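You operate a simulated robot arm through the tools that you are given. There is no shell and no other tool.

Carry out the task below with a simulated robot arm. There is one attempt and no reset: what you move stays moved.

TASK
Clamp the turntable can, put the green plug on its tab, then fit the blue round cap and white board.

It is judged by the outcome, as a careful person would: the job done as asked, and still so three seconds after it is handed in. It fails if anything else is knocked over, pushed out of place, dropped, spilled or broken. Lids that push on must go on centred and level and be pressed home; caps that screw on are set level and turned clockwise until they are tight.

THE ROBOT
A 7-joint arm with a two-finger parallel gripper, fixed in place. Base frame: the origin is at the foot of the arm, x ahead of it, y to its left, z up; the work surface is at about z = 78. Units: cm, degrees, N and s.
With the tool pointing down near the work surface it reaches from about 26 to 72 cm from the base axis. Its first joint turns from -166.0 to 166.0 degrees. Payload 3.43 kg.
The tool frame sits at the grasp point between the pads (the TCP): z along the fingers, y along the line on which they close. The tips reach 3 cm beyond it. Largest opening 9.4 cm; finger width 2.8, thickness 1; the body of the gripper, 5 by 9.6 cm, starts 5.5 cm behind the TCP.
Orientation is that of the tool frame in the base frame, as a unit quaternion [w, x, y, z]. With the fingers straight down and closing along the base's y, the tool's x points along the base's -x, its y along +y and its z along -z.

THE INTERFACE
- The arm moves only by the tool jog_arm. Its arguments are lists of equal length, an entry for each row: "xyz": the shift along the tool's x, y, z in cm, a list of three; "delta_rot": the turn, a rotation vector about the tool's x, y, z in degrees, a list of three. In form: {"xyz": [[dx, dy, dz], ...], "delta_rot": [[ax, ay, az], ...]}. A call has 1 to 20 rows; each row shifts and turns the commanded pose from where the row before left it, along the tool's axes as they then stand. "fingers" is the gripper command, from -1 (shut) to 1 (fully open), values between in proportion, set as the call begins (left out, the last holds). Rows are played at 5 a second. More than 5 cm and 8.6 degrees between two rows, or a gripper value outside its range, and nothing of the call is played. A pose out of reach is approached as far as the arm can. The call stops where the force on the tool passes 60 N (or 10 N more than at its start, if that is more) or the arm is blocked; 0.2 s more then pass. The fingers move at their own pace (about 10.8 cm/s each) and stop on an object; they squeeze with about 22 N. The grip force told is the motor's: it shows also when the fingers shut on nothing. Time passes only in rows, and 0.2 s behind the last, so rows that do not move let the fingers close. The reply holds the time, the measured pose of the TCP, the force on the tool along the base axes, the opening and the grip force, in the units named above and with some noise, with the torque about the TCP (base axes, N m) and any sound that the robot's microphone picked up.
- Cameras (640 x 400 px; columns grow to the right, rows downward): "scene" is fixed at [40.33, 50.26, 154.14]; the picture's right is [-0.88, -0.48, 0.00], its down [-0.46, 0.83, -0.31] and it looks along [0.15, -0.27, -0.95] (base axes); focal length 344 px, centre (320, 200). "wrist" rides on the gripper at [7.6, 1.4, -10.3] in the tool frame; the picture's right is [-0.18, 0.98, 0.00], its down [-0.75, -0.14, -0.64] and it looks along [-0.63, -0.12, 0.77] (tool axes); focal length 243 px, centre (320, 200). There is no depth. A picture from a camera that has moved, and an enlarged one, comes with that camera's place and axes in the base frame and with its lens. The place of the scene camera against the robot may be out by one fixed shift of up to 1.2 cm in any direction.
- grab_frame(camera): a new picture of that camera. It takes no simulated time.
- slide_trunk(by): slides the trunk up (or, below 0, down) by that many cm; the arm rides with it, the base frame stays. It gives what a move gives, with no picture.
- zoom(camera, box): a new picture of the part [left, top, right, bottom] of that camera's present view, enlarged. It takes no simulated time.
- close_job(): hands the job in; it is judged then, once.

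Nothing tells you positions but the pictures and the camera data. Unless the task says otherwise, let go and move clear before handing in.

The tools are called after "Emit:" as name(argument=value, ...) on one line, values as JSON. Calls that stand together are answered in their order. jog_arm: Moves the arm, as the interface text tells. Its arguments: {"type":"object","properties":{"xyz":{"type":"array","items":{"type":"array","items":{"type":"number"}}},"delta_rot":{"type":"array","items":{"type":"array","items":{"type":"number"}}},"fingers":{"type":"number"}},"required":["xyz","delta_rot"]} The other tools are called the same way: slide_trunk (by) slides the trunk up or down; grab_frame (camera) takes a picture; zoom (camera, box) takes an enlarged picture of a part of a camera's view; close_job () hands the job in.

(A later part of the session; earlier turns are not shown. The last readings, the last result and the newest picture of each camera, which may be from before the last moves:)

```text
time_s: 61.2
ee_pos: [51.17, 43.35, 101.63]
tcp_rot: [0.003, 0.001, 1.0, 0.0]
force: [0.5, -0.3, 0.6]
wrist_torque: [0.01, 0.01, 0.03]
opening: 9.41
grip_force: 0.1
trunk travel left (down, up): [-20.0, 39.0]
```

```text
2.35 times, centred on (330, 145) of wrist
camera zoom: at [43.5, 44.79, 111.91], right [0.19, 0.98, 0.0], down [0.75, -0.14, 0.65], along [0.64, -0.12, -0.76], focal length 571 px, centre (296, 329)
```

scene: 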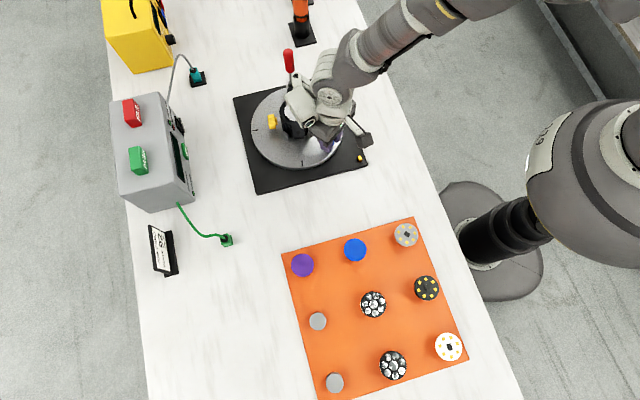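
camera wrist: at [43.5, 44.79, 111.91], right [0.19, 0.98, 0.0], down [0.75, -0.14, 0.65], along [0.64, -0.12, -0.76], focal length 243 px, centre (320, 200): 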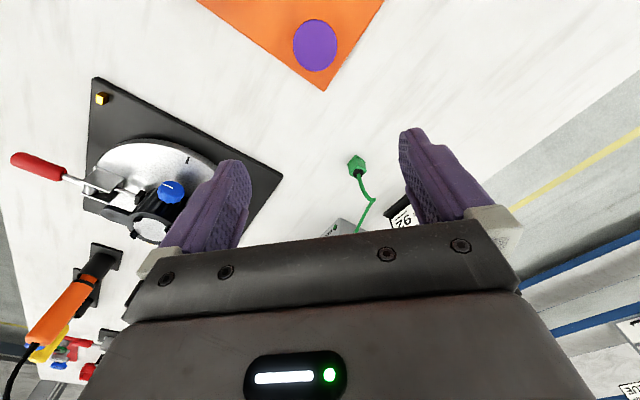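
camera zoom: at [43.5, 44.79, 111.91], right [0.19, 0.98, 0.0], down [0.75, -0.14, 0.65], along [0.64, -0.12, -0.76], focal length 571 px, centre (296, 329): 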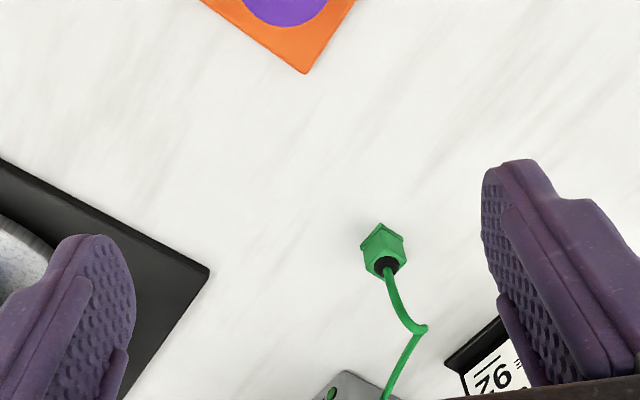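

Emit:
zoom(camera="wrist", box=[340, 140, 390, 190])

Emit:
zoom(camera="scene", box=[208, 225, 248, 255])

Emit:
zoom(camera="scene", box=[100, 160, 260, 280])

```text
8.00 times, centred on (365, 165) of wrist
camera zoom: at [43.5, 44.79, 111.91], right [0.19, 0.98, 0.0], down [0.75, -0.14, 0.65], along [0.64, -0.12, -0.76], focal length 1941 px, centre (-40, 480)
```

zoom: 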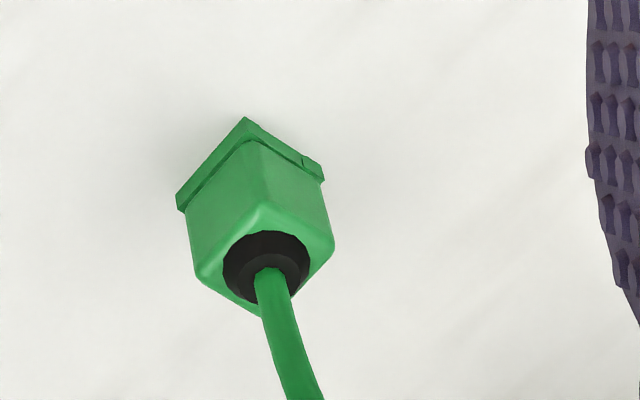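

```text
13.33 times, centred on (228, 240) of scene
camera zoom: at [40.33, 50.26, 154.14], right [-0.88, -0.48, 0.0], down [-0.46, 0.83, -0.31], along [0.15, -0.27, -0.95], focal length 4582 px, centre (1547, -333)
```

zoom: 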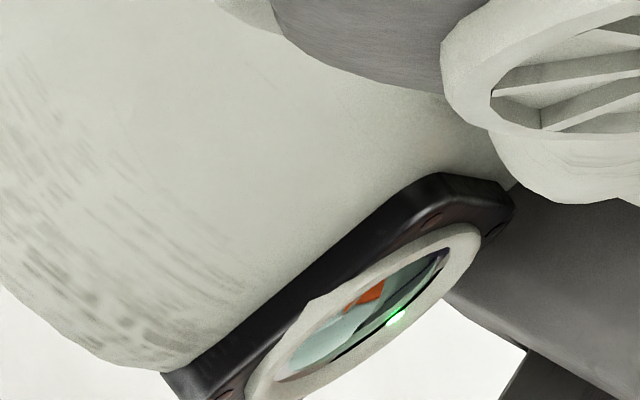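

```text
3.33 times, centred on (180, 220) of scene
camera zoom: at [40.33, 50.26, 154.14], right [-0.88, -0.48, 0.0], down [-0.46, 0.83, -0.31], along [0.15, -0.27, -0.95], focal length 1145 px, centre (787, 133)
```

zoom: 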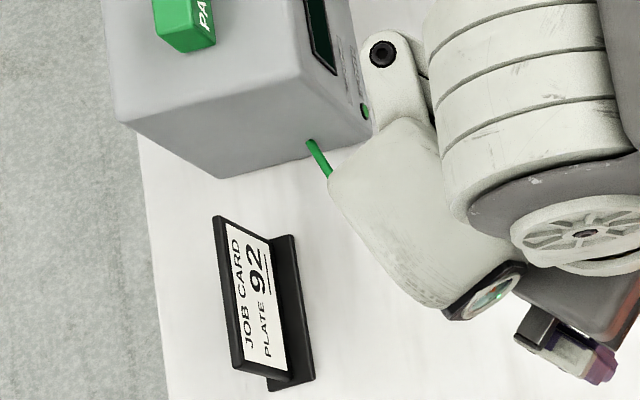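

The plug stands mouth-down at about (65.2, 46.6), about 3 cm tall with faces at 45°, same as the gold tab. It is beyond straight-down reach, so I'll tilt the tool 35° outward and approach with the fingers straddling it.

Emit:
jog_arm(xyz=[[0, 0, 0], [0, 0, 0], [0, 0, 0], [0, 0, 0], [0, 0, 0], [0, 0, 0], [0, 0, 0], [0, 0, 0], [0, 0, 0], [0, 0, 0], [0, 0, 0], [0, 0, 0]], delta_rot=[[0, 0, -7.5], [0, 0, -7.5], [0, 0, -7.5], [0, 0, -7.5], [0, 0, -7.5], [0, 0, -7.5], [0, -7, 0], [0, -7, 0], [0, -7, 0], [0, -7, 0], [0, -7, 0], [0, 0, 0]], fingers=0.2)

Emit:
grab_frame(camera="wrist")

Emit:
grab_frame(camera="scene")

```text
time_s: 63.8
ee_pos: [51.35, 43.63, 101.61]
tcp_rot: [0.282, -0.365, 0.88, 0.113]
force: [-0.1, 0.4, -0.9]
wrist_torque: [0.02, 0.0, 0.01]
opening: 5.66
grip_force: 0.0
trunk travel left (down, up): [-20.0, 39.0]
```

```text
taken
camera wrist: at [41.55, 36.04, 105.66], right [-0.59, 0.8, 0.1], down [0.27, 0.07, 0.96], along [0.76, 0.59, -0.26], focal length 243 px, centre (320, 200)
```

wrist: 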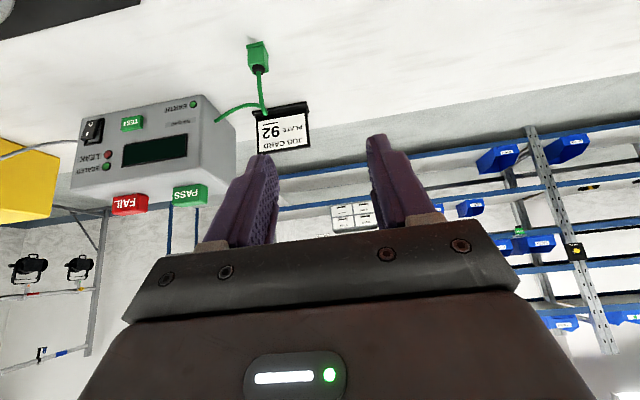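

```text
taken
```

scene: 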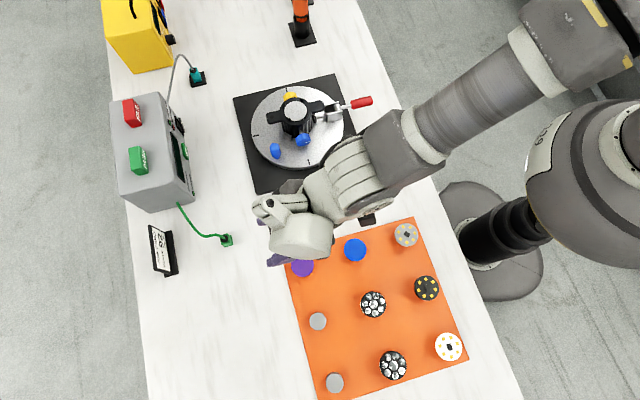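

Emit:
zoom(camera="wrist", box=[235, 25, 285, 85])

Emit:
zoom(camera="scene", box=[208, 225, 248, 255])

```text
6.67 times, centred on (260, 55) of wrist
camera zoom: at [41.55, 36.04, 105.66], right [-0.59, 0.8, 0.1], down [0.27, 0.07, 0.96], along [0.76, 0.59, -0.26], focal length 1618 px, centre (720, 1167)
```

zoom: 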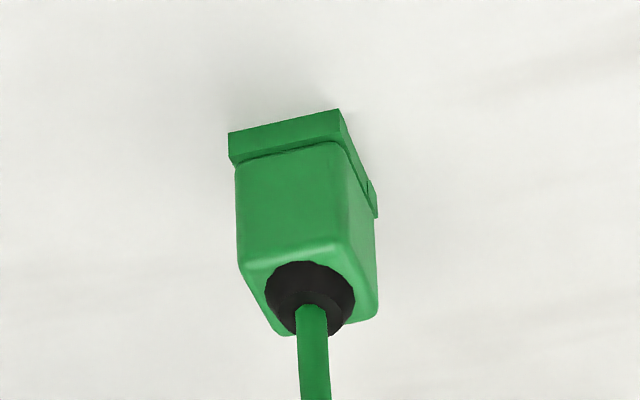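

```text
13.33 times, centred on (228, 240) of scene
camera zoom: at [40.33, 50.26, 154.14], right [-0.88, -0.48, 0.0], down [-0.46, 0.83, -0.31], along [0.15, -0.27, -0.95], focal length 4582 px, centre (1547, -333)
```

zoom: 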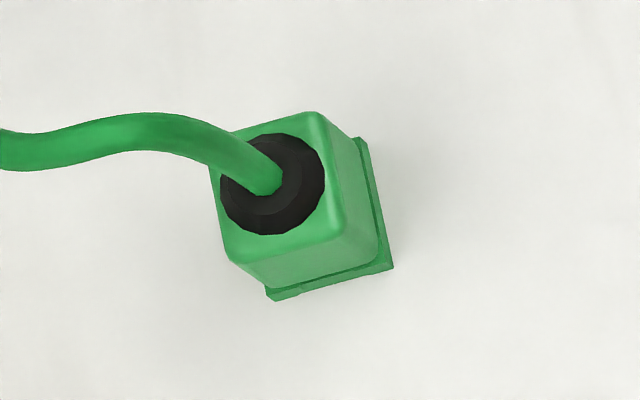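

The plug resolves to about (64.85, 46.7). Moving to a pre-grasp point 7 cm back along the tool axis, with reach being checked.

Emit:
jog_arm(xyz=[[0.62, -1.84, 3.8], [0.62, -1.84, 3.8], [0.61, -1.84, 3.8], [0.61, -1.85, 3.8], [0, 0, 0]], delta_rot=[[0, 0, 0], [0, 0, 0], [0, 0, 0], [0, 0, 0], [0, 0, 0]])

Emit:
grab_frame(camera="wrist")

Emit:
grab_frame(camera="scene")

```text
time_s: 65.0
ee_pos: [61.19, 43.2, 87.85]
tcp_rot: [0.281, -0.365, 0.881, 0.114]
force: [-0.6, 0.4, -0.9]
wrist_torque: [0.01, -0.02, 0.02]
opening: 5.65
grip_force: 0.1
trunk travel left (down, up): [-20.0, 39.0]
```

```text
taken
camera wrist: at [51.51, 35.71, 91.83], right [-0.59, 0.8, 0.1], down [0.27, 0.07, 0.96], along [0.76, 0.59, -0.26], focal length 243 px, centre (320, 200)
```

wrist: 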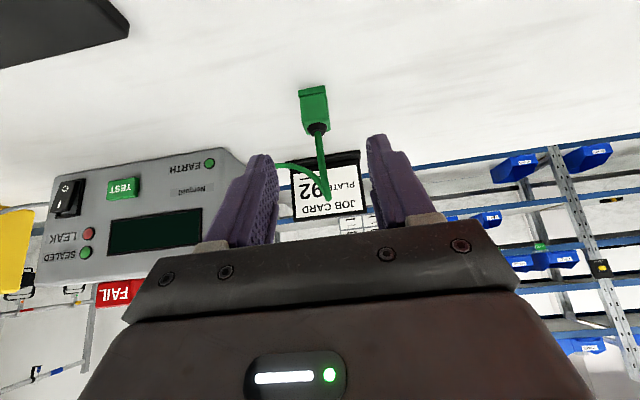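

```text
taken
```

scene: 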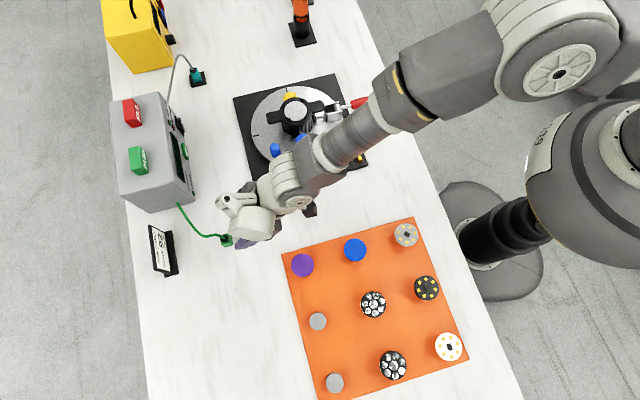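

Emit:
zoom(camera="wrist", box=[260, 70, 380, 200])

```text
3.08 times, centred on (320, 135) of wrist
camera zoom: at [51.51, 35.71, 91.83], right [-0.59, 0.8, 0.1], down [0.27, 0.07, 0.96], along [0.76, 0.59, -0.26], focal length 746 px, centre (320, 400)
```

zoom: 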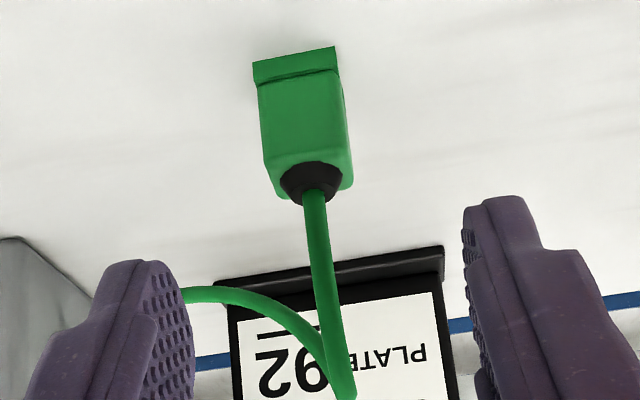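

Aligned within about 0.2 cm. I'll advance along the tool axis to straddle the plug, then check before closing.

Emit:
jog_arm(xyz=[[0, -0.18, 2.5], [0, 0, 2.5], [0, 0, 1.5], [0, 0, 0.6], [0, 0, 0]], delta_rot=[[0, 0, 0], [0, 0, 0], [0, 0, 0], [0, 0, 0], [0, 0, 0]])

Emit:
grab_frame(camera="wrist")

Emit:
zoom(camera="wrist", box=[240, 90, 400, 230])

Emit:
zoom(camera="scene", box=[198, 190, 288, 270])

```text
time_s: 66.2
ee_pos: [64.21, 45.95, 82.2]
tcp_rot: [0.281, -0.365, 0.881, 0.113]
force: [0.0, 0.0, -0.7]
wrist_torque: [0.04, 0.02, 0.03]
opening: 5.63
grip_force: 0.1
trunk travel left (down, up): [-20.0, 39.0]
```

```text
taken
camera wrist: at [54.67, 38.38, 86.11], right [-0.59, 0.8, 0.1], down [0.27, 0.08, 0.96], along [0.76, 0.59, -0.26], focal length 243 px, centre (320, 200)
```

wrist: 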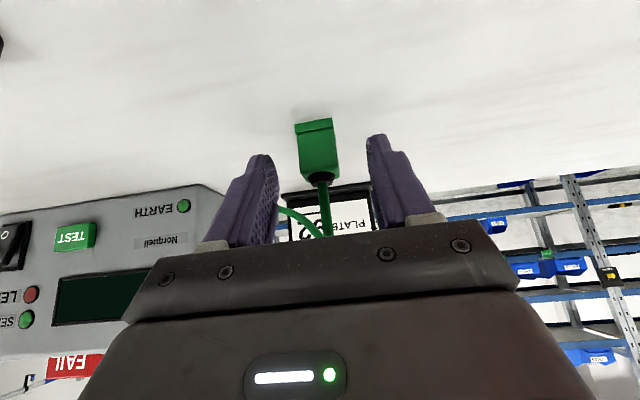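

```text
2.86 times, centred on (320, 160) of wrist
camera zoom: at [54.67, 38.38, 86.11], right [-0.59, 0.8, 0.1], down [0.27, 0.08, 0.96], along [0.76, 0.59, -0.26], focal length 693 px, centre (320, 314)
```

zoom: 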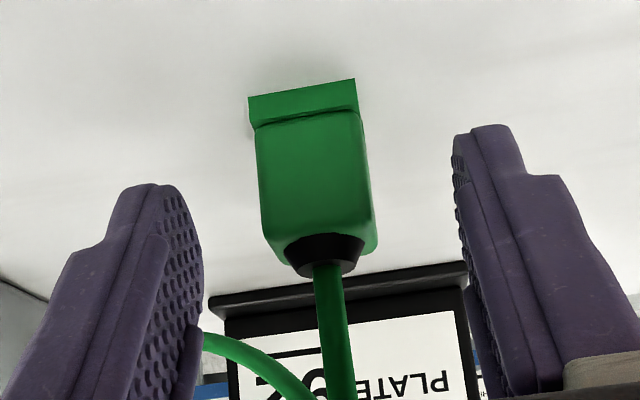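

```text
5.00 times, centred on (243, 230) of scene
camera zoom: at [40.33, 50.26, 154.14], right [-0.88, -0.48, 0.0], down [-0.46, 0.83, -0.31], along [0.15, -0.27, -0.95], focal length 1718 px, centre (705, 50)
```

zoom: 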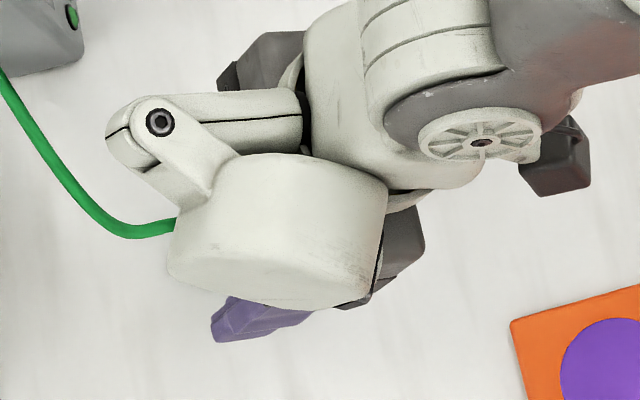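

The plug is between the pads and nearly centred. Closing the fingers on it.

Emit:
jog_arm(xyz=[[0, -0.1, 0.15], [0, 0, 0], [0, 0, 0], [0, 0, 0]], delta_rot=[[0, 0, 0], [0, 0, 0], [0, 0, 0], [0, 0, 0]], fingers=-1)

Emit:
zoom(camera="wrist", box=[240, 90, 400, 230])

```text
time_s: 67.2
ee_pos: [64.51, 45.92, 81.99]
tcp_rot: [0.282, -0.365, 0.88, 0.114]
force: [-0.3, 0.3, 1.6]
wrist_torque: [0.02, -0.01, -0.05]
opening: 2.05
grip_force: 21.9
trunk travel left (down, up): [-20.0, 39.0]
```

```text
2.86 times, centred on (320, 160) of wrist
camera zoom: at [54.83, 38.34, 85.98], right [-0.59, 0.8, 0.1], down [0.27, 0.07, 0.96], along [0.76, 0.59, -0.26], focal length 693 px, centre (320, 314)
```

zoom: 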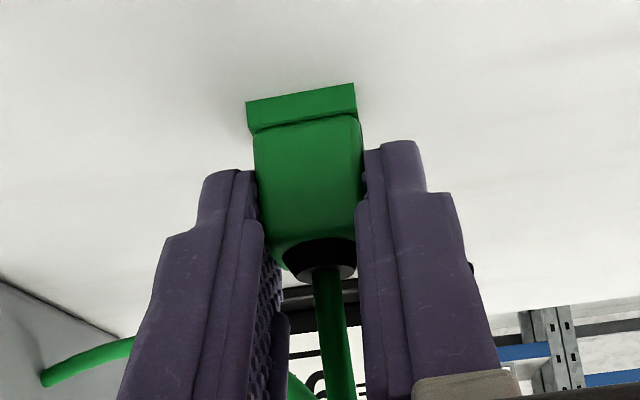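

The plug is held with a 2.05 cm grip. I'll lift it straight up 8 cm.

Emit:
jog_arm(xyz=[[-1.15, 0, -1.64], [-1.72, 0, -2.46], [-1.72, 0, -2.46], [0, 0, 0]], delta_rot=[[0, 0, 0], [0, 0, 0], [0, 0, 0], [0, 0, 0]])

Emit:
grab_frame(camera="wrist")

Emit:
grab_frame(camera="scene")

```text
time_s: 68.2
ee_pos: [64.45, 45.82, 89.93]
tcp_rot: [0.28, -0.365, 0.881, 0.113]
force: [0.0, 0.9, -0.3]
wrist_torque: [0.01, 0.01, 0.0]
opening: 2.07
grip_force: 22.2
trunk travel left (down, up): [-20.0, 39.0]
```

```text
taken
camera wrist: at [54.69, 38.32, 93.96], right [-0.59, 0.8, 0.1], down [0.27, 0.08, 0.96], along [0.76, 0.59, -0.26], focal length 243 px, centre (320, 200)
```

wrist: 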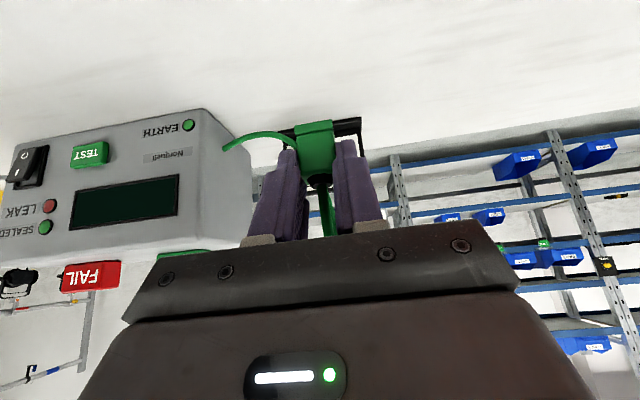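

```text
taken
```

scene: 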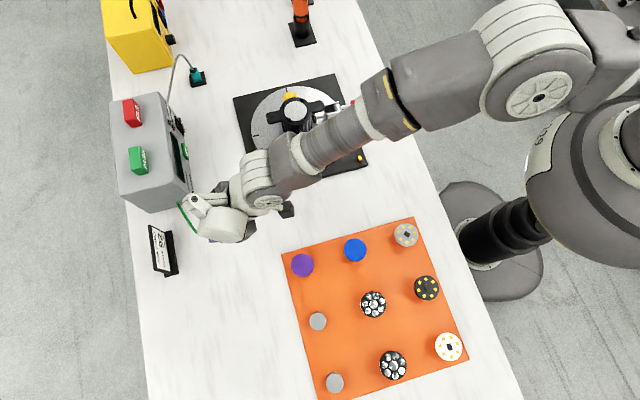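

The plug is lifted cleanly. Moving it over toward the tab, watching the lead.

Emit:
jog_arm(xyz=[[3.02, -1.12, -2.11], [3.02, -1.12, -2.11], [3.02, -1.12, -2.11], [3.02, -1.12, -2.11], [3.02, -1.12, -2.11], [0, 0, 0]], delta_rot=[[0, 0, 0], [0, 0, 0], [0, 0, 0], [0, 0, 0], [0, 0, 0], [0, 0, 0]])

Emit:
grab_frame(camera="scene")

Emit:
grab_frame(camera="wrist")

```text
time_s: 69.6
ee_pos: [55.27, 28.82, 89.61]
tcp_rot: [0.281, -0.365, 0.88, 0.114]
force: [0.6, -0.3, 0.9]
wrist_torque: [0.05, -0.01, 0.0]
opening: 2.09
grip_force: 22.1
trunk travel left (down, up): [-20.0, 39.0]
```

```text
taken
```

scene: 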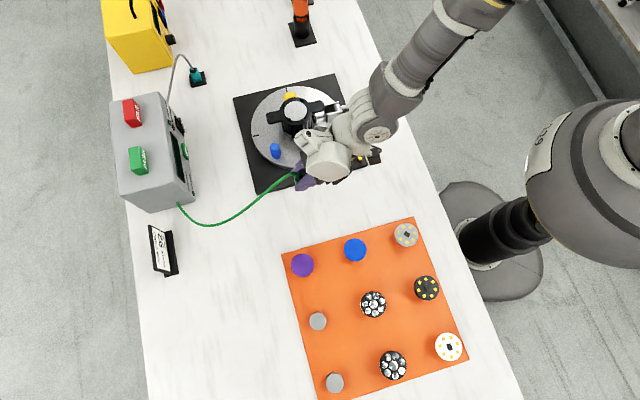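

```text
taken
camera wrist: at [45.58, 21.28, 93.81], right [-0.59, 0.8, 0.1], down [0.27, 0.07, 0.96], along [0.76, 0.59, -0.26], focal length 243 px, centre (320, 200)
```

wrist: 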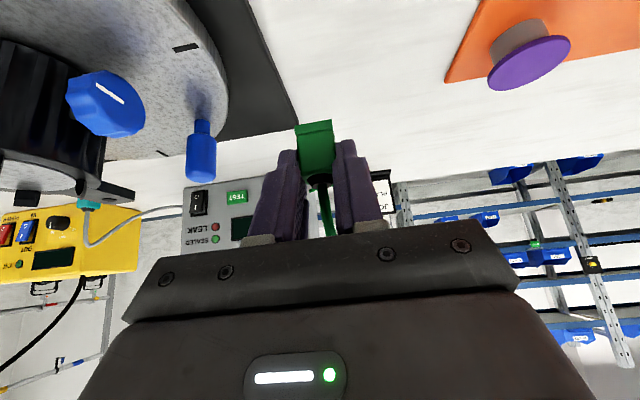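

The lead pays out freely. Continuing to above the tab.

Emit:
jog_arm(xyz=[[3.02, -1.12, -2.11], [3.02, -1.12, -2.11], [3.02, -1.12, -2.11], [2.9, -1.1, -2.0], [0, 0, 0]], delta_rot=[[0, 0, 0], [0, 0, 0], [0, 0, 0], [0, 0, 0], [0, 0, 0]])

Emit:
grab_frame(camera="scene")

Emit:
grab_frame(camera="wrist")

Emit:
zoom(camera="wrist", box=[250, 30, 390, 220])

Emit:
zoom(camera="scene", box=[330, 130, 400, 190])

```text
time_s: 70.8
ee_pos: [48.14, 15.63, 89.76]
tcp_rot: [0.282, -0.364, 0.88, 0.114]
force: [-0.1, 0.1, 0.2]
wrist_torque: [0.04, 0.04, -0.01]
opening: 2.07
grip_force: 21.8
trunk travel left (down, up): [-20.0, 39.0]
```

```text
taken
```

scene: 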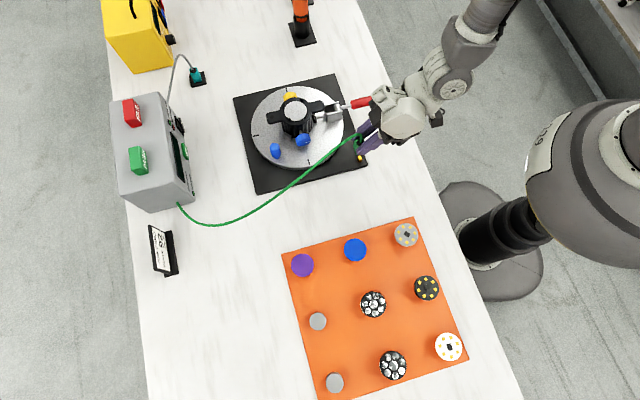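

```text
taken
camera wrist: at [38.45, 8.12, 93.74], right [-0.59, 0.8, 0.1], down [0.27, 0.07, 0.96], along [0.76, 0.59, -0.26], focal length 243 px, centre (320, 200)
```

wrist: 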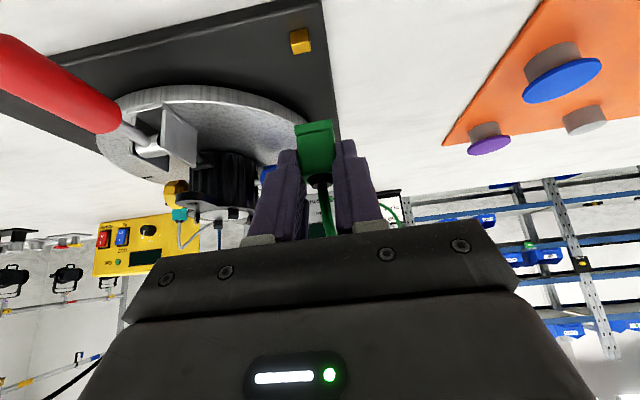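

```text
2.11 times, centred on (320, 125) of wrist
camera zoom: at [38.45, 8.12, 93.74], right [-0.59, 0.8, 0.1], down [0.27, 0.07, 0.96], along [0.76, 0.59, -0.26], focal length 511 px, centre (320, 358)
```

zoom: 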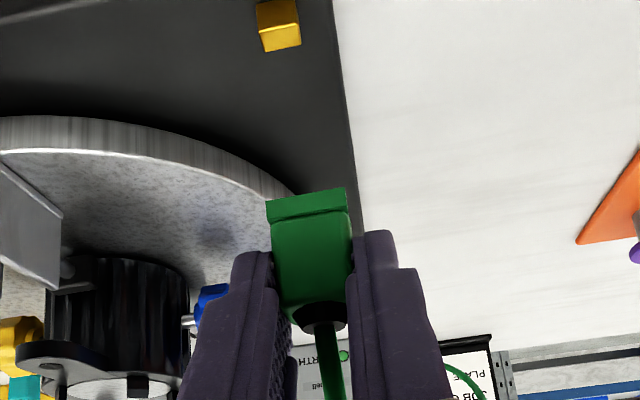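

```text
6.67 times, centred on (365, 160) of scene
camera zoom: at [40.33, 50.26, 154.14], right [-0.88, -0.48, 0.0], down [-0.46, 0.83, -0.31], along [0.15, -0.27, -0.95], focal length 2291 px, centre (20, 467)
```

zoom: 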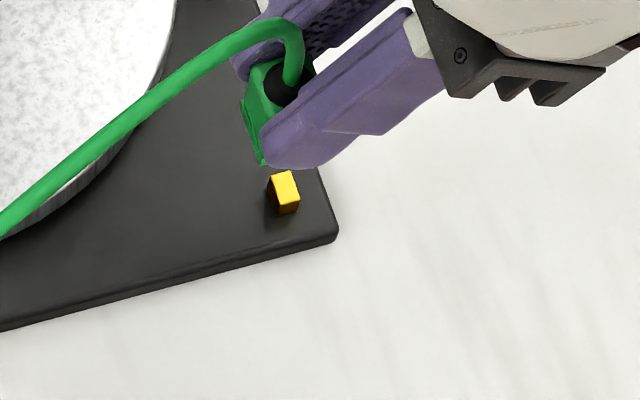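

Both plug and tab are visible from the wrist. I compute the tab top at about (48.4, 15.65, 80.2). I'll shift about 0.6 cm back and come down to a small gap, then compare from both cameras.

Emit:
jog_arm(xyz=[[0.49, -0.25, -0.34], [1.0, 0, 1.44], [1.0, 0, 1.44], [0, 0, 0]], delta_rot=[[0, 0, 0], [0, 0, 0], [0, 0, 0], [0, 0, 0]])

Emit:
zoom(camera="wrist", box=[260, 60, 380, 200])

Emit:
zoom(camera="scene", box=[340, 130, 380, 170])

```text
time_s: 71.8
ee_pos: [47.87, 15.04, 86.1]
tcp_rot: [0.281, -0.365, 0.88, 0.114]
force: [0.0, -0.2, -0.1]
wrist_torque: [-0.01, -0.03, 0.02]
opening: 2.08
grip_force: 22.2
trunk travel left (down, up): [-20.0, 39.0]
```

```text
2.86 times, centred on (320, 130) of wrist
camera zoom: at [38.22, 7.42, 90.25], right [-0.59, 0.8, 0.1], down [0.27, 0.08, 0.96], along [0.76, 0.59, -0.26], focal length 693 px, centre (320, 400)
```

zoom: 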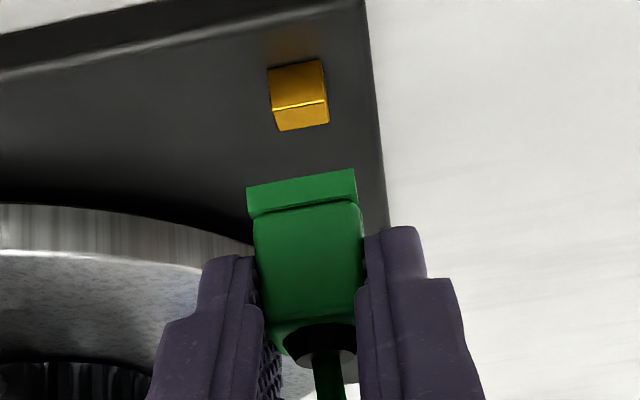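

```text
10.00 times, centred on (360, 150) of scene
camera zoom: at [40.33, 50.26, 154.14], right [-0.88, -0.48, 0.0], down [-0.46, 0.83, -0.31], along [0.15, -0.27, -0.95], focal length 3436 px, centre (-80, 700)
```

zoom: 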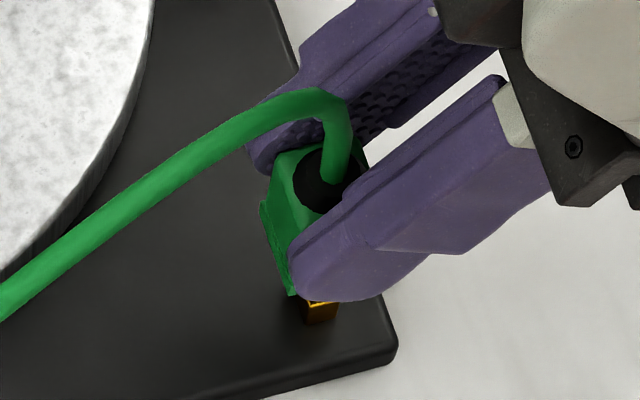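

Comparing from both cameras, I need about 0.25 cm back and 0.12 cm sideways. Applying that and coming down another centimetre.

Emit:
jog_arm(xyz=[[0.2, 0.12, -0.14], [0.58, 0, 0.82], [0, 0, 0]], delta_rot=[[0, 0, 0], [0, 0, 0], [0, 0, 0]])

Emit:
zoom(camera="wrist", box=[270, 80, 370, 190])

Emit:
zoom(camera="scene", box=[345, 140, 375, 170])

```text
time_s: 72.6
ee_pos: [47.67, 14.85, 85.32]
tcp_rot: [0.281, -0.365, 0.88, 0.114]
force: [0.3, 0.3, 0.6]
wrist_torque: [0.0, 0.01, 0.01]
opening: 2.04
grip_force: 21.6
trunk travel left (down, up): [-20.0, 39.0]
```

```text
3.64 times, centred on (320, 135) of wrist
camera zoom: at [37.96, 7.3, 89.26], right [-0.59, 0.8, 0.1], down [0.27, 0.08, 0.96], along [0.76, 0.59, -0.26], focal length 882 px, centre (320, 436)
```

zoom: 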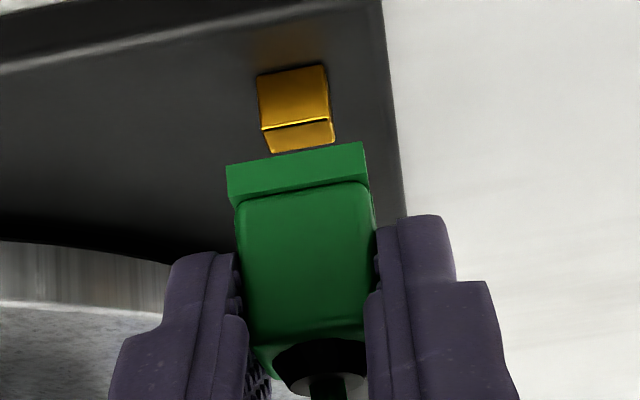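

```text
13.33 times, centred on (360, 155) of scene
camera zoom: at [40.33, 50.26, 154.14], right [-0.88, -0.48, 0.0], down [-0.46, 0.83, -0.31], along [0.15, -0.27, -0.95], focal length 4582 px, centre (-213, 800)
```

zoom: 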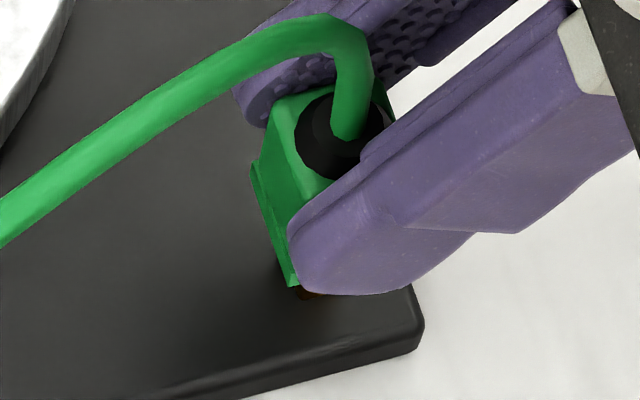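

Both views now agree to about 0.1 cm. Lowering onto the tab in small vertical steps.

Emit:
jog_arm(xyz=[[0.143, 0.04, 0.205], [0.143, 0, 0.205], [0.143, 0, 0.205], [0.143, 0, 0.205], [0.143, 0, 0.205], [0, 0, 0]], delta_rot=[[0, 0, 0], [0, 0, 0], [0, 0, 0], [0, 0, 0], [0, 0, 0], [0, 0, 0]])

Emit:
zoom(camera="wrist", box=[270, 80, 370, 190])

Emit:
zoom(camera="scene", box=[345, 140, 375, 170])

```text
time_s: 74.0
ee_pos: [47.63, 14.81, 83.95]
tcp_rot: [0.281, -0.365, 0.88, 0.113]
force: [0.1, 0.4, 0.2]
wrist_torque: [0.03, 0.0, -0.02]
opening: 2.06
grip_force: 22.3
trunk travel left (down, up): [-20.0, 39.0]
```

```text
3.64 times, centred on (320, 135) of wrist
camera zoom: at [37.99, 7.23, 88.01], right [-0.59, 0.8, 0.1], down [0.27, 0.08, 0.96], along [0.76, 0.59, -0.26], focal length 882 px, centre (320, 436)
```

zoom: 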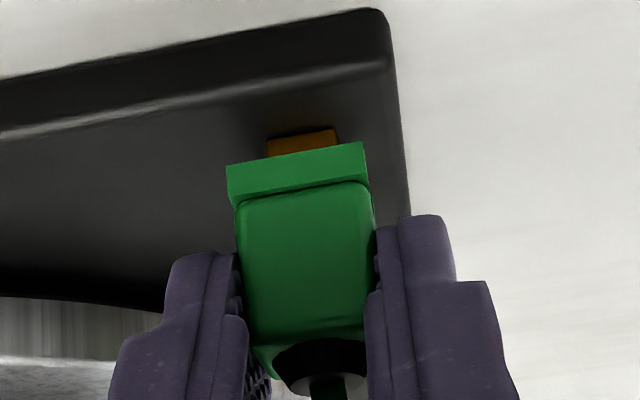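

```text
13.33 times, centred on (360, 155) of scene
camera zoom: at [40.33, 50.26, 154.14], right [-0.88, -0.48, 0.0], down [-0.46, 0.83, -0.31], along [0.15, -0.27, -0.95], focal length 4582 px, centre (-213, 800)
```

zoom: 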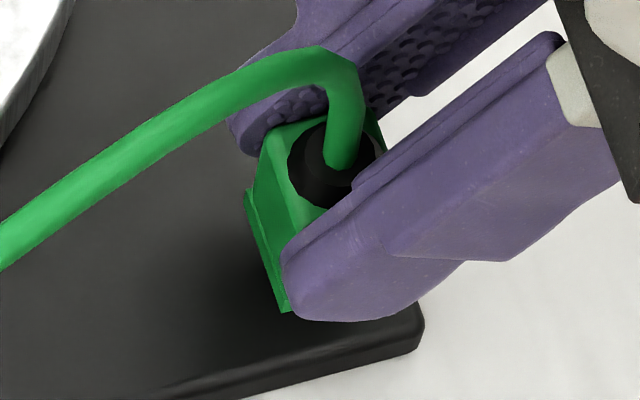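

No resistance yet. Continuing down gently to seat it.

Emit:
jog_arm(xyz=[[0.143, 0, 0.205], [0.143, 0, 0.205], [0.115, 0, 0.164], [0, 0, 0]], delta_rot=[[0, 0, 0], [0, 0, 0], [0, 0, 0], [0, 0, 0]])

Emit:
zoom(camera="wrist", box=[270, 80, 370, 190])

```text
time_s: 75.0
ee_pos: [47.68, 14.76, 83.56]
tcp_rot: [0.284, -0.364, 0.88, 0.113]
force: [5.3, 0.3, 21.7]
wrist_torque: [0.24, -0.3, -0.02]
opening: 2.06
grip_force: 21.5
trunk travel left (down, up): [-20.0, 39.0]
```

```text
3.64 times, centred on (320, 135) of wrist
camera zoom: at [37.97, 7.26, 87.48], right [-0.59, 0.8, 0.1], down [0.26, 0.07, 0.96], along [0.76, 0.59, -0.26], focal length 882 px, centre (320, 436)
```

zoom: 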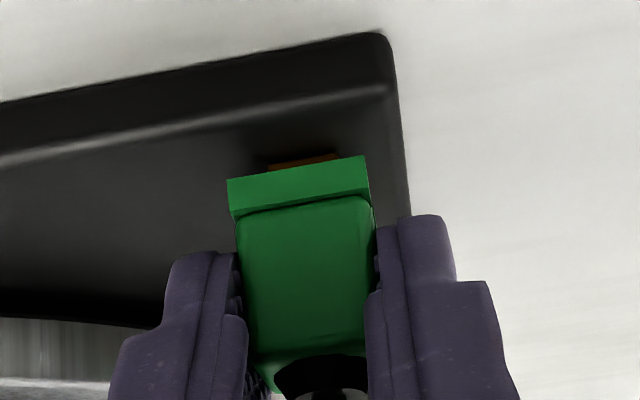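

The plug is partly over the tab (about 0.5 cm by my measure) with resistance starting at 22 N. I'll press further.

Emit:
jog_arm(xyz=[[0.115, 0, 0.164], [0.115, 0, 0.164], [0.115, 0, 0.164], [0, 0, 0]], delta_rot=[[0, 0, 0], [0, 0, 0], [0, 0, 0], [0, 0, 0]])

Emit:
zoom(camera="wrist", box=[270, 80, 370, 190])

Emit:
zoom(camera="scene", box=[345, 140, 375, 170])

```text
time_s: 76.0
ee_pos: [47.53, 14.7, 82.8]
tcp_rot: [0.281, -0.364, 0.881, 0.113]
force: [0.4, -5.1, 14.7]
wrist_torque: [-0.06, -0.1, -0.09]
opening: 2.13
grip_force: 21.7
trunk travel left (down, up): [-20.0, 39.0]
```

```text
3.64 times, centred on (320, 135) of wrist
camera zoom: at [37.86, 7.11, 86.78], right [-0.59, 0.8, 0.1], down [0.27, 0.08, 0.96], along [0.76, 0.59, -0.26], focal length 882 px, centre (320, 436)
```

zoom: 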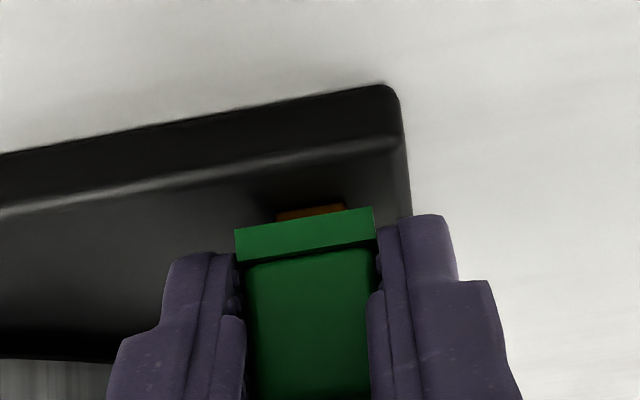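

```text
13.33 times, centred on (360, 155) of scene
camera zoom: at [40.33, 50.26, 154.14], right [-0.88, -0.48, 0.0], down [-0.46, 0.83, -0.31], along [0.15, -0.27, -0.95], focal length 4582 px, centre (-213, 800)
```

zoom: 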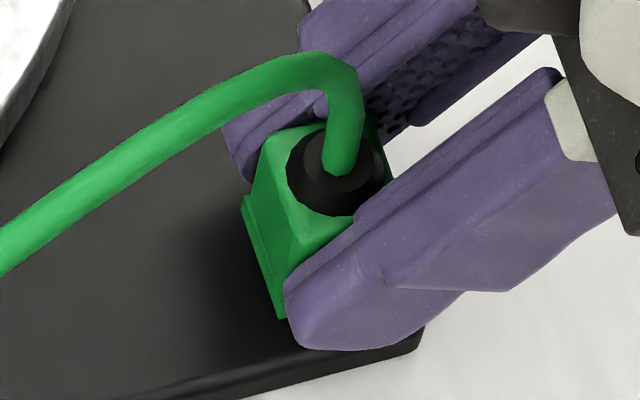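

The fingers are now sliding on the plug, which is on the tab by roughly 0.6 cm with some gap left to the plate. I'll let go, back off, look, and then press it home from above with the fingertips straddling its cable.

Emit:
jog_arm(xyz=[[0, 0, 0], [0, 0, 0], [0, 0, -2], [0, 0, -3], [0, 0, -4], [0, 0, 0]], delta_rot=[[0, 0, 0], [0, 0, 0], [0, 0, 0], [0, 0, 0], [0, 0, 0], [0, 0, 0]], fingers=-0.1)

Emit:
grab_frame(camera="wrist")

Emit:
zoom(camera="wrist", box=[270, 80, 370, 190])

Emit:
zoom(camera="scene", box=[340, 135, 380, 175])

```text
time_s: 77.4
ee_pos: [44.03, 11.03, 90.07]
tcp_rot: [0.282, -0.365, 0.88, 0.114]
force: [-0.4, 0.5, 0.4]
wrist_torque: [0.0, 0.03, 0.03]
opening: 4.25
grip_force: 0.1
trunk travel left (down, up): [-20.0, 39.0]
```

```text
taken
camera wrist: at [34.31, 3.55, 94.12], right [-0.59, 0.8, 0.1], down [0.27, 0.07, 0.96], along [0.76, 0.59, -0.26], focal length 243 px, centre (320, 200)
```

wrist: 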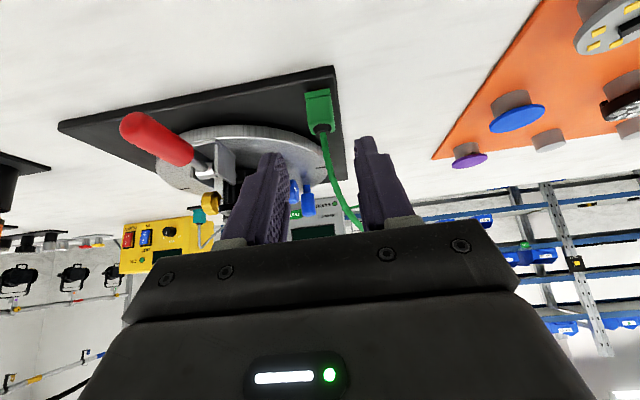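

```text
3.64 times, centred on (320, 135) of wrist
camera zoom: at [34.31, 3.55, 94.12], right [-0.59, 0.8, 0.1], down [0.27, 0.07, 0.96], along [0.76, 0.59, -0.26], focal length 882 px, centre (320, 436)
```

zoom: 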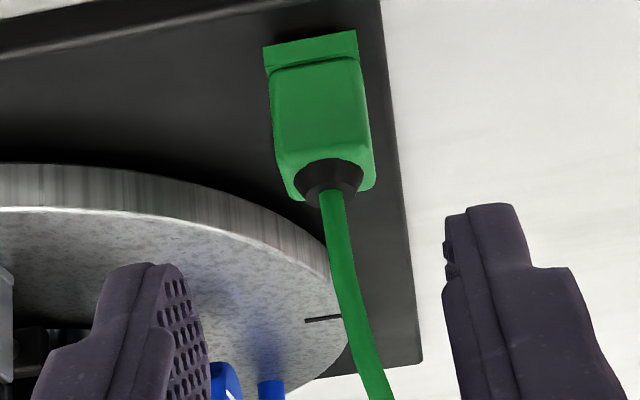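

```text
10.00 times, centred on (360, 155) of scene
camera zoom: at [40.33, 50.26, 154.14], right [-0.88, -0.48, 0.0], down [-0.46, 0.83, -0.31], along [0.15, -0.27, -0.95], focal length 3436 px, centre (-80, 650)
```

zoom: 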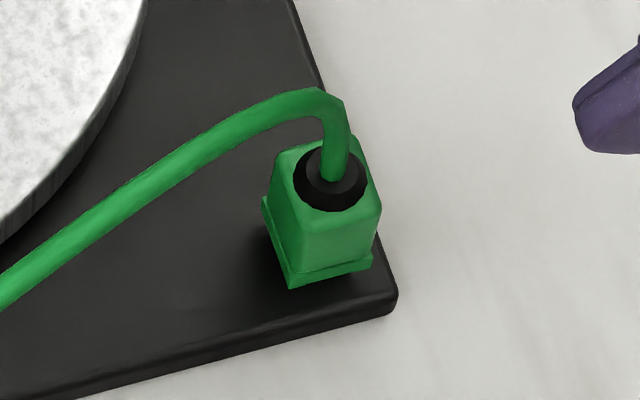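

Emit:
zoom(camera="scene", box=[352, 150, 372, 168])

Emit:
zoom(camera="wrist", box=[300, 80, 350, 140])

```text
16.00 times, centred on (362, 159) of scene
camera zoom: at [40.33, 50.26, 154.14], right [-0.88, -0.48, 0.0], down [-0.46, 0.83, -0.31], along [0.15, -0.27, -0.95], focal length 5498 px, centre (-352, 856)
```

zoom: 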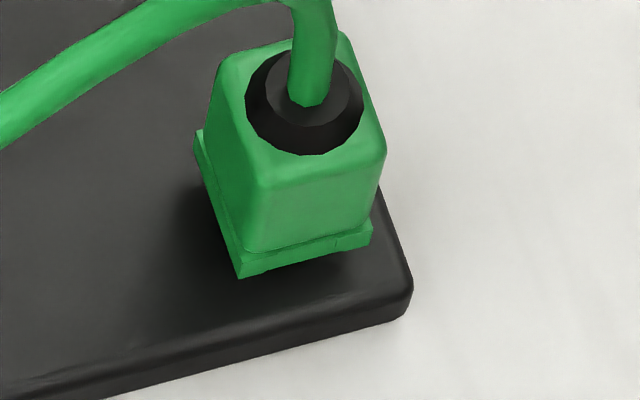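

```text
6.67 times, centred on (325, 110) of wrist
camera zoom: at [34.31, 3.55, 94.12], right [-0.59, 0.8, 0.1], down [0.27, 0.07, 0.96], along [0.76, 0.59, -0.26], focal length 1618 px, centre (287, 800)
```

zoom: 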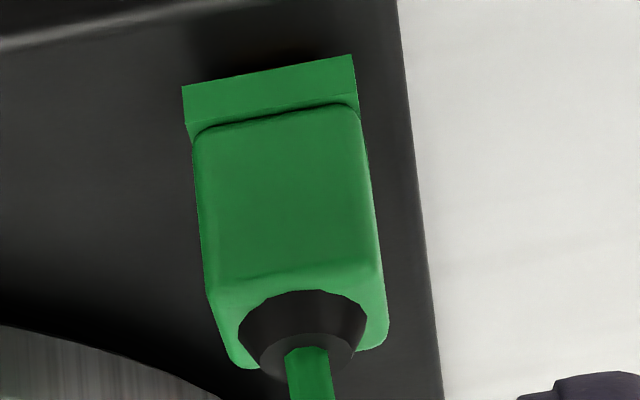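

The plug sits upright on the tab. I'll straighten the tool over it at (48.25, 15.55) to press from the top.

Emit:
jog_arm(xyz=[[0, 0, -1], [0, 0, 0], [0, 0, 0], [0, 0, 0], [0, 0, 0], [-3.1, 0.1, 0], [-3.1, 0.1, 0], [0, 0, 0]], delta_rot=[[0, 7, 0], [0, 7, 0], [0, 7, 0], [0, 7, 0], [0, 7, 0], [0, 0, 0], [0, 0, 0], [0, 0, 0]])

Emit:
grab_frame(camera="wrist")

Emit:
zoom(camera="wrist", box=[270, 100, 370, 230])

```text
time_s: 79.2
ee_pos: [47.66, 15.41, 90.93]
tcp_rot: [0.003, -0.382, 0.924, -0.002]
force: [-0.2, -0.3, -0.5]
wrist_torque: [0.01, 0.02, -0.02]
opening: 4.22
grip_force: 0.0
trunk travel left (down, up): [-20.0, 39.0]
```

```text
taken
camera wrist: at [41.18, 11.07, 101.31], right [-0.56, 0.83, 0.0], down [0.63, 0.43, 0.65], along [0.54, 0.36, -0.76], focal length 243 px, centre (320, 200)
```

wrist: 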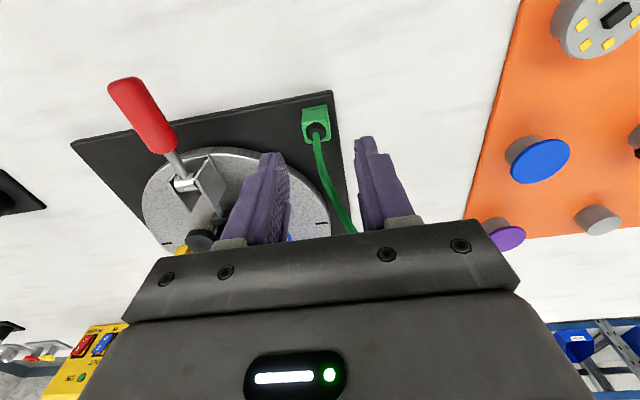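

```text
3.08 times, centred on (320, 165) of wrist
camera zoom: at [41.18, 11.07, 101.31], right [-0.56, 0.83, 0.0], down [0.63, 0.43, 0.65], along [0.54, 0.36, -0.76], focal length 746 px, centre (320, 308)
```

zoom: 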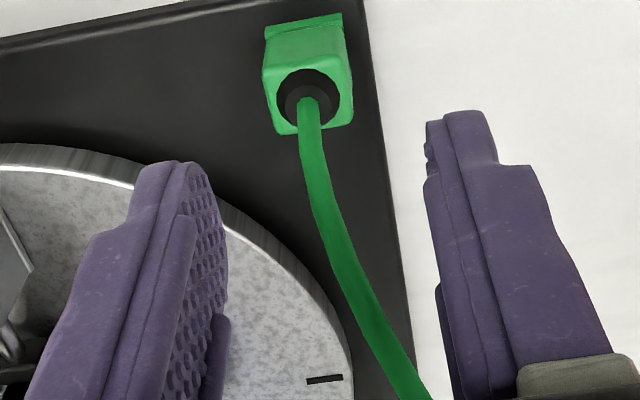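

The boot is at (48.3, 15.47); I'll centre over it and lower until the tips are just above the boot, then narrow the fingers.

Emit:
jog_arm(xyz=[[-0.49, -0.41, 0], [0, 0, 2], [0, 0, 1.6], [0, 0, 0]], delta_rot=[[0, 0, 0], [0, 0, 0], [0, 0, 0], [0, 0, 0]])

Emit:
jog_arm(xyz=[[0, 0, 0], [0, 0, 0]], delta_rot=[[0, 0, 0], [0, 0, 0]], fingers=-0.67)

Emit:
zoom(camera="wrist", box=[270, 100, 370, 230])

Emit:
zoom(camera="scene", box=[340, 135, 380, 175])

```text
time_s: 80.2
ee_pos: [48.32, 15.39, 87.26]
tcp_rot: [0.003, -0.382, 0.924, -0.001]
force: [-0.8, 0.2, 0.7]
wrist_torque: [0.01, -0.02, 0.02]
opening: 4.22
grip_force: 0.1
trunk travel left (down, up): [-20.0, 39.0]
```

```text
time_s: 80.8
ee_pos: [48.36, 15.34, 87.32]
tcp_rot: [0.003, -0.381, 0.924, -0.002]
force: [-0.5, 0.6, 0.0]
wrist_torque: [0.01, 0.03, -0.03]
opening: 1.53
grip_force: 0.1
trunk travel left (down, up): [-20.0, 39.0]
```

```text
3.08 times, centred on (320, 165) of wrist
camera zoom: at [41.86, 11.03, 97.57], right [-0.56, 0.83, 0.0], down [0.63, 0.43, 0.65], along [0.54, 0.36, -0.76], focal length 746 px, centre (320, 308)
```

zoom: 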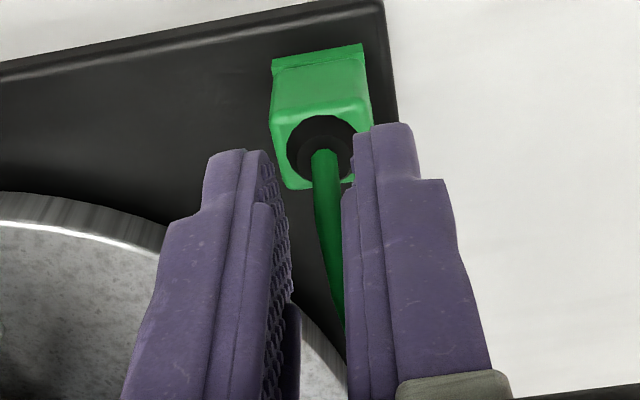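

```text
10.00 times, centred on (360, 155) of scene
camera zoom: at [40.33, 50.26, 154.14], right [-0.88, -0.48, 0.0], down [-0.46, 0.83, -0.31], along [0.15, -0.27, -0.95], focal length 3436 px, centre (-80, 650)
```

zoom: 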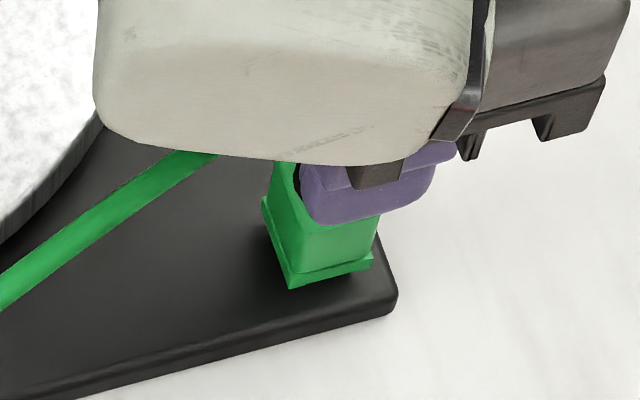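

Aligned: the boot is centred between the tips. Pressing down now in small steps.

Emit:
jog_arm(xyz=[[0, 0, 0.5], [0, 0, 0.4], [0, 0, 0.3], [0, 0, 0.2], [0, 0, 0.2], [0, 0, 0.2], [0, 0, 0]], delta_rot=[[0, 0, 0], [0, 0, 0], [0, 0, 0], [0, 0, 0], [0, 0, 0], [0, 0, 0], [0, 0, 0]])

Emit:
zoom(camera="wrist", box=[270, 100, 370, 230])

Emit:
zoom(camera="scene", box=[340, 135, 380, 175])

```text
time_s: 82.4
ee_pos: [48.47, 15.27, 85.78]
tcp_rot: [0.009, -0.382, 0.924, -0.001]
force: [0.9, 2.5, 51.6]
wrist_torque: [0.2, 0.03, 0.0]
opening: 1.56
grip_force: 0.2
trunk travel left (down, up): [-20.0, 39.0]
```

```text
3.08 times, centred on (320, 165) of wrist
camera zoom: at [41.81, 10.92, 96.04], right [-0.56, 0.83, -0.01], down [0.62, 0.43, 0.65], along [0.54, 0.36, -0.76], focal length 746 px, centre (320, 308)
```

zoom: 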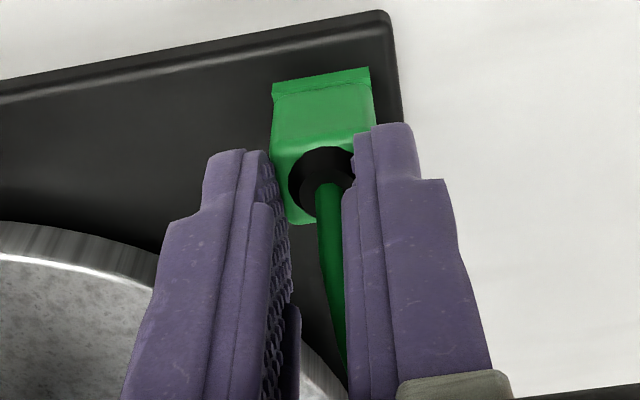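

```text
10.00 times, centred on (360, 155) of scene
camera zoom: at [40.33, 50.26, 154.14], right [-0.88, -0.48, 0.0], down [-0.46, 0.83, -0.31], along [0.15, -0.27, -0.95], focal length 3436 px, centre (-80, 650)
```

zoom: 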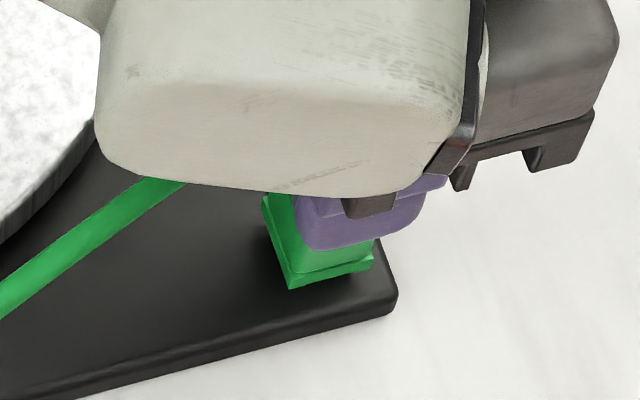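

At 52 N the plug doesn't move further, suggesting it's home. I'll lift off and inspect from a low angle.

Emit:
jog_arm(xyz=[[0, 0, -2], [0, 0, -4], [3, 0, -2], [4, 0, 0], [0, 0, 0], [0, 0, 0], [0, 0, 0], [0, 0, 0], [0, 0, 0], [0, 0, 0]], delta_rot=[[0, 0, 0], [0, 0, 0], [0, 0, 0], [0, 0, 0], [0, -8, 0], [0, -8, 0], [0, -8, 0], [0, -8, 0], [0, -8, 0], [0, 0, 0]], fingers=1)

Emit:
grab_frame(camera="wrist")

```text
time_s: 84.6
ee_pos: [43.41, 10.43, 93.46]
tcp_rot: [0.32, -0.359, 0.867, 0.13]
force: [0.1, 0.1, 0.3]
wrist_torque: [-0.01, -0.01, 0.03]
opening: 9.42
grip_force: 0.0
trunk travel left (down, up): [-20.0, 39.0]
```

```text
taken
camera wrist: at [33.54, 2.6, 96.42], right [-0.6, 0.8, 0.11], down [0.21, 0.01, 0.98], along [0.78, 0.61, -0.17], focal length 243 px, centre (320, 200)
```

wrist: 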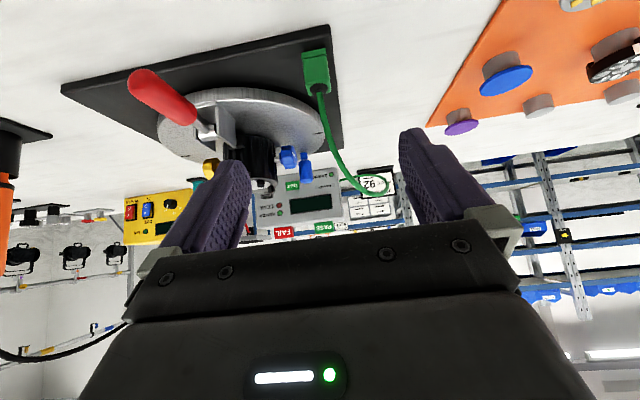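

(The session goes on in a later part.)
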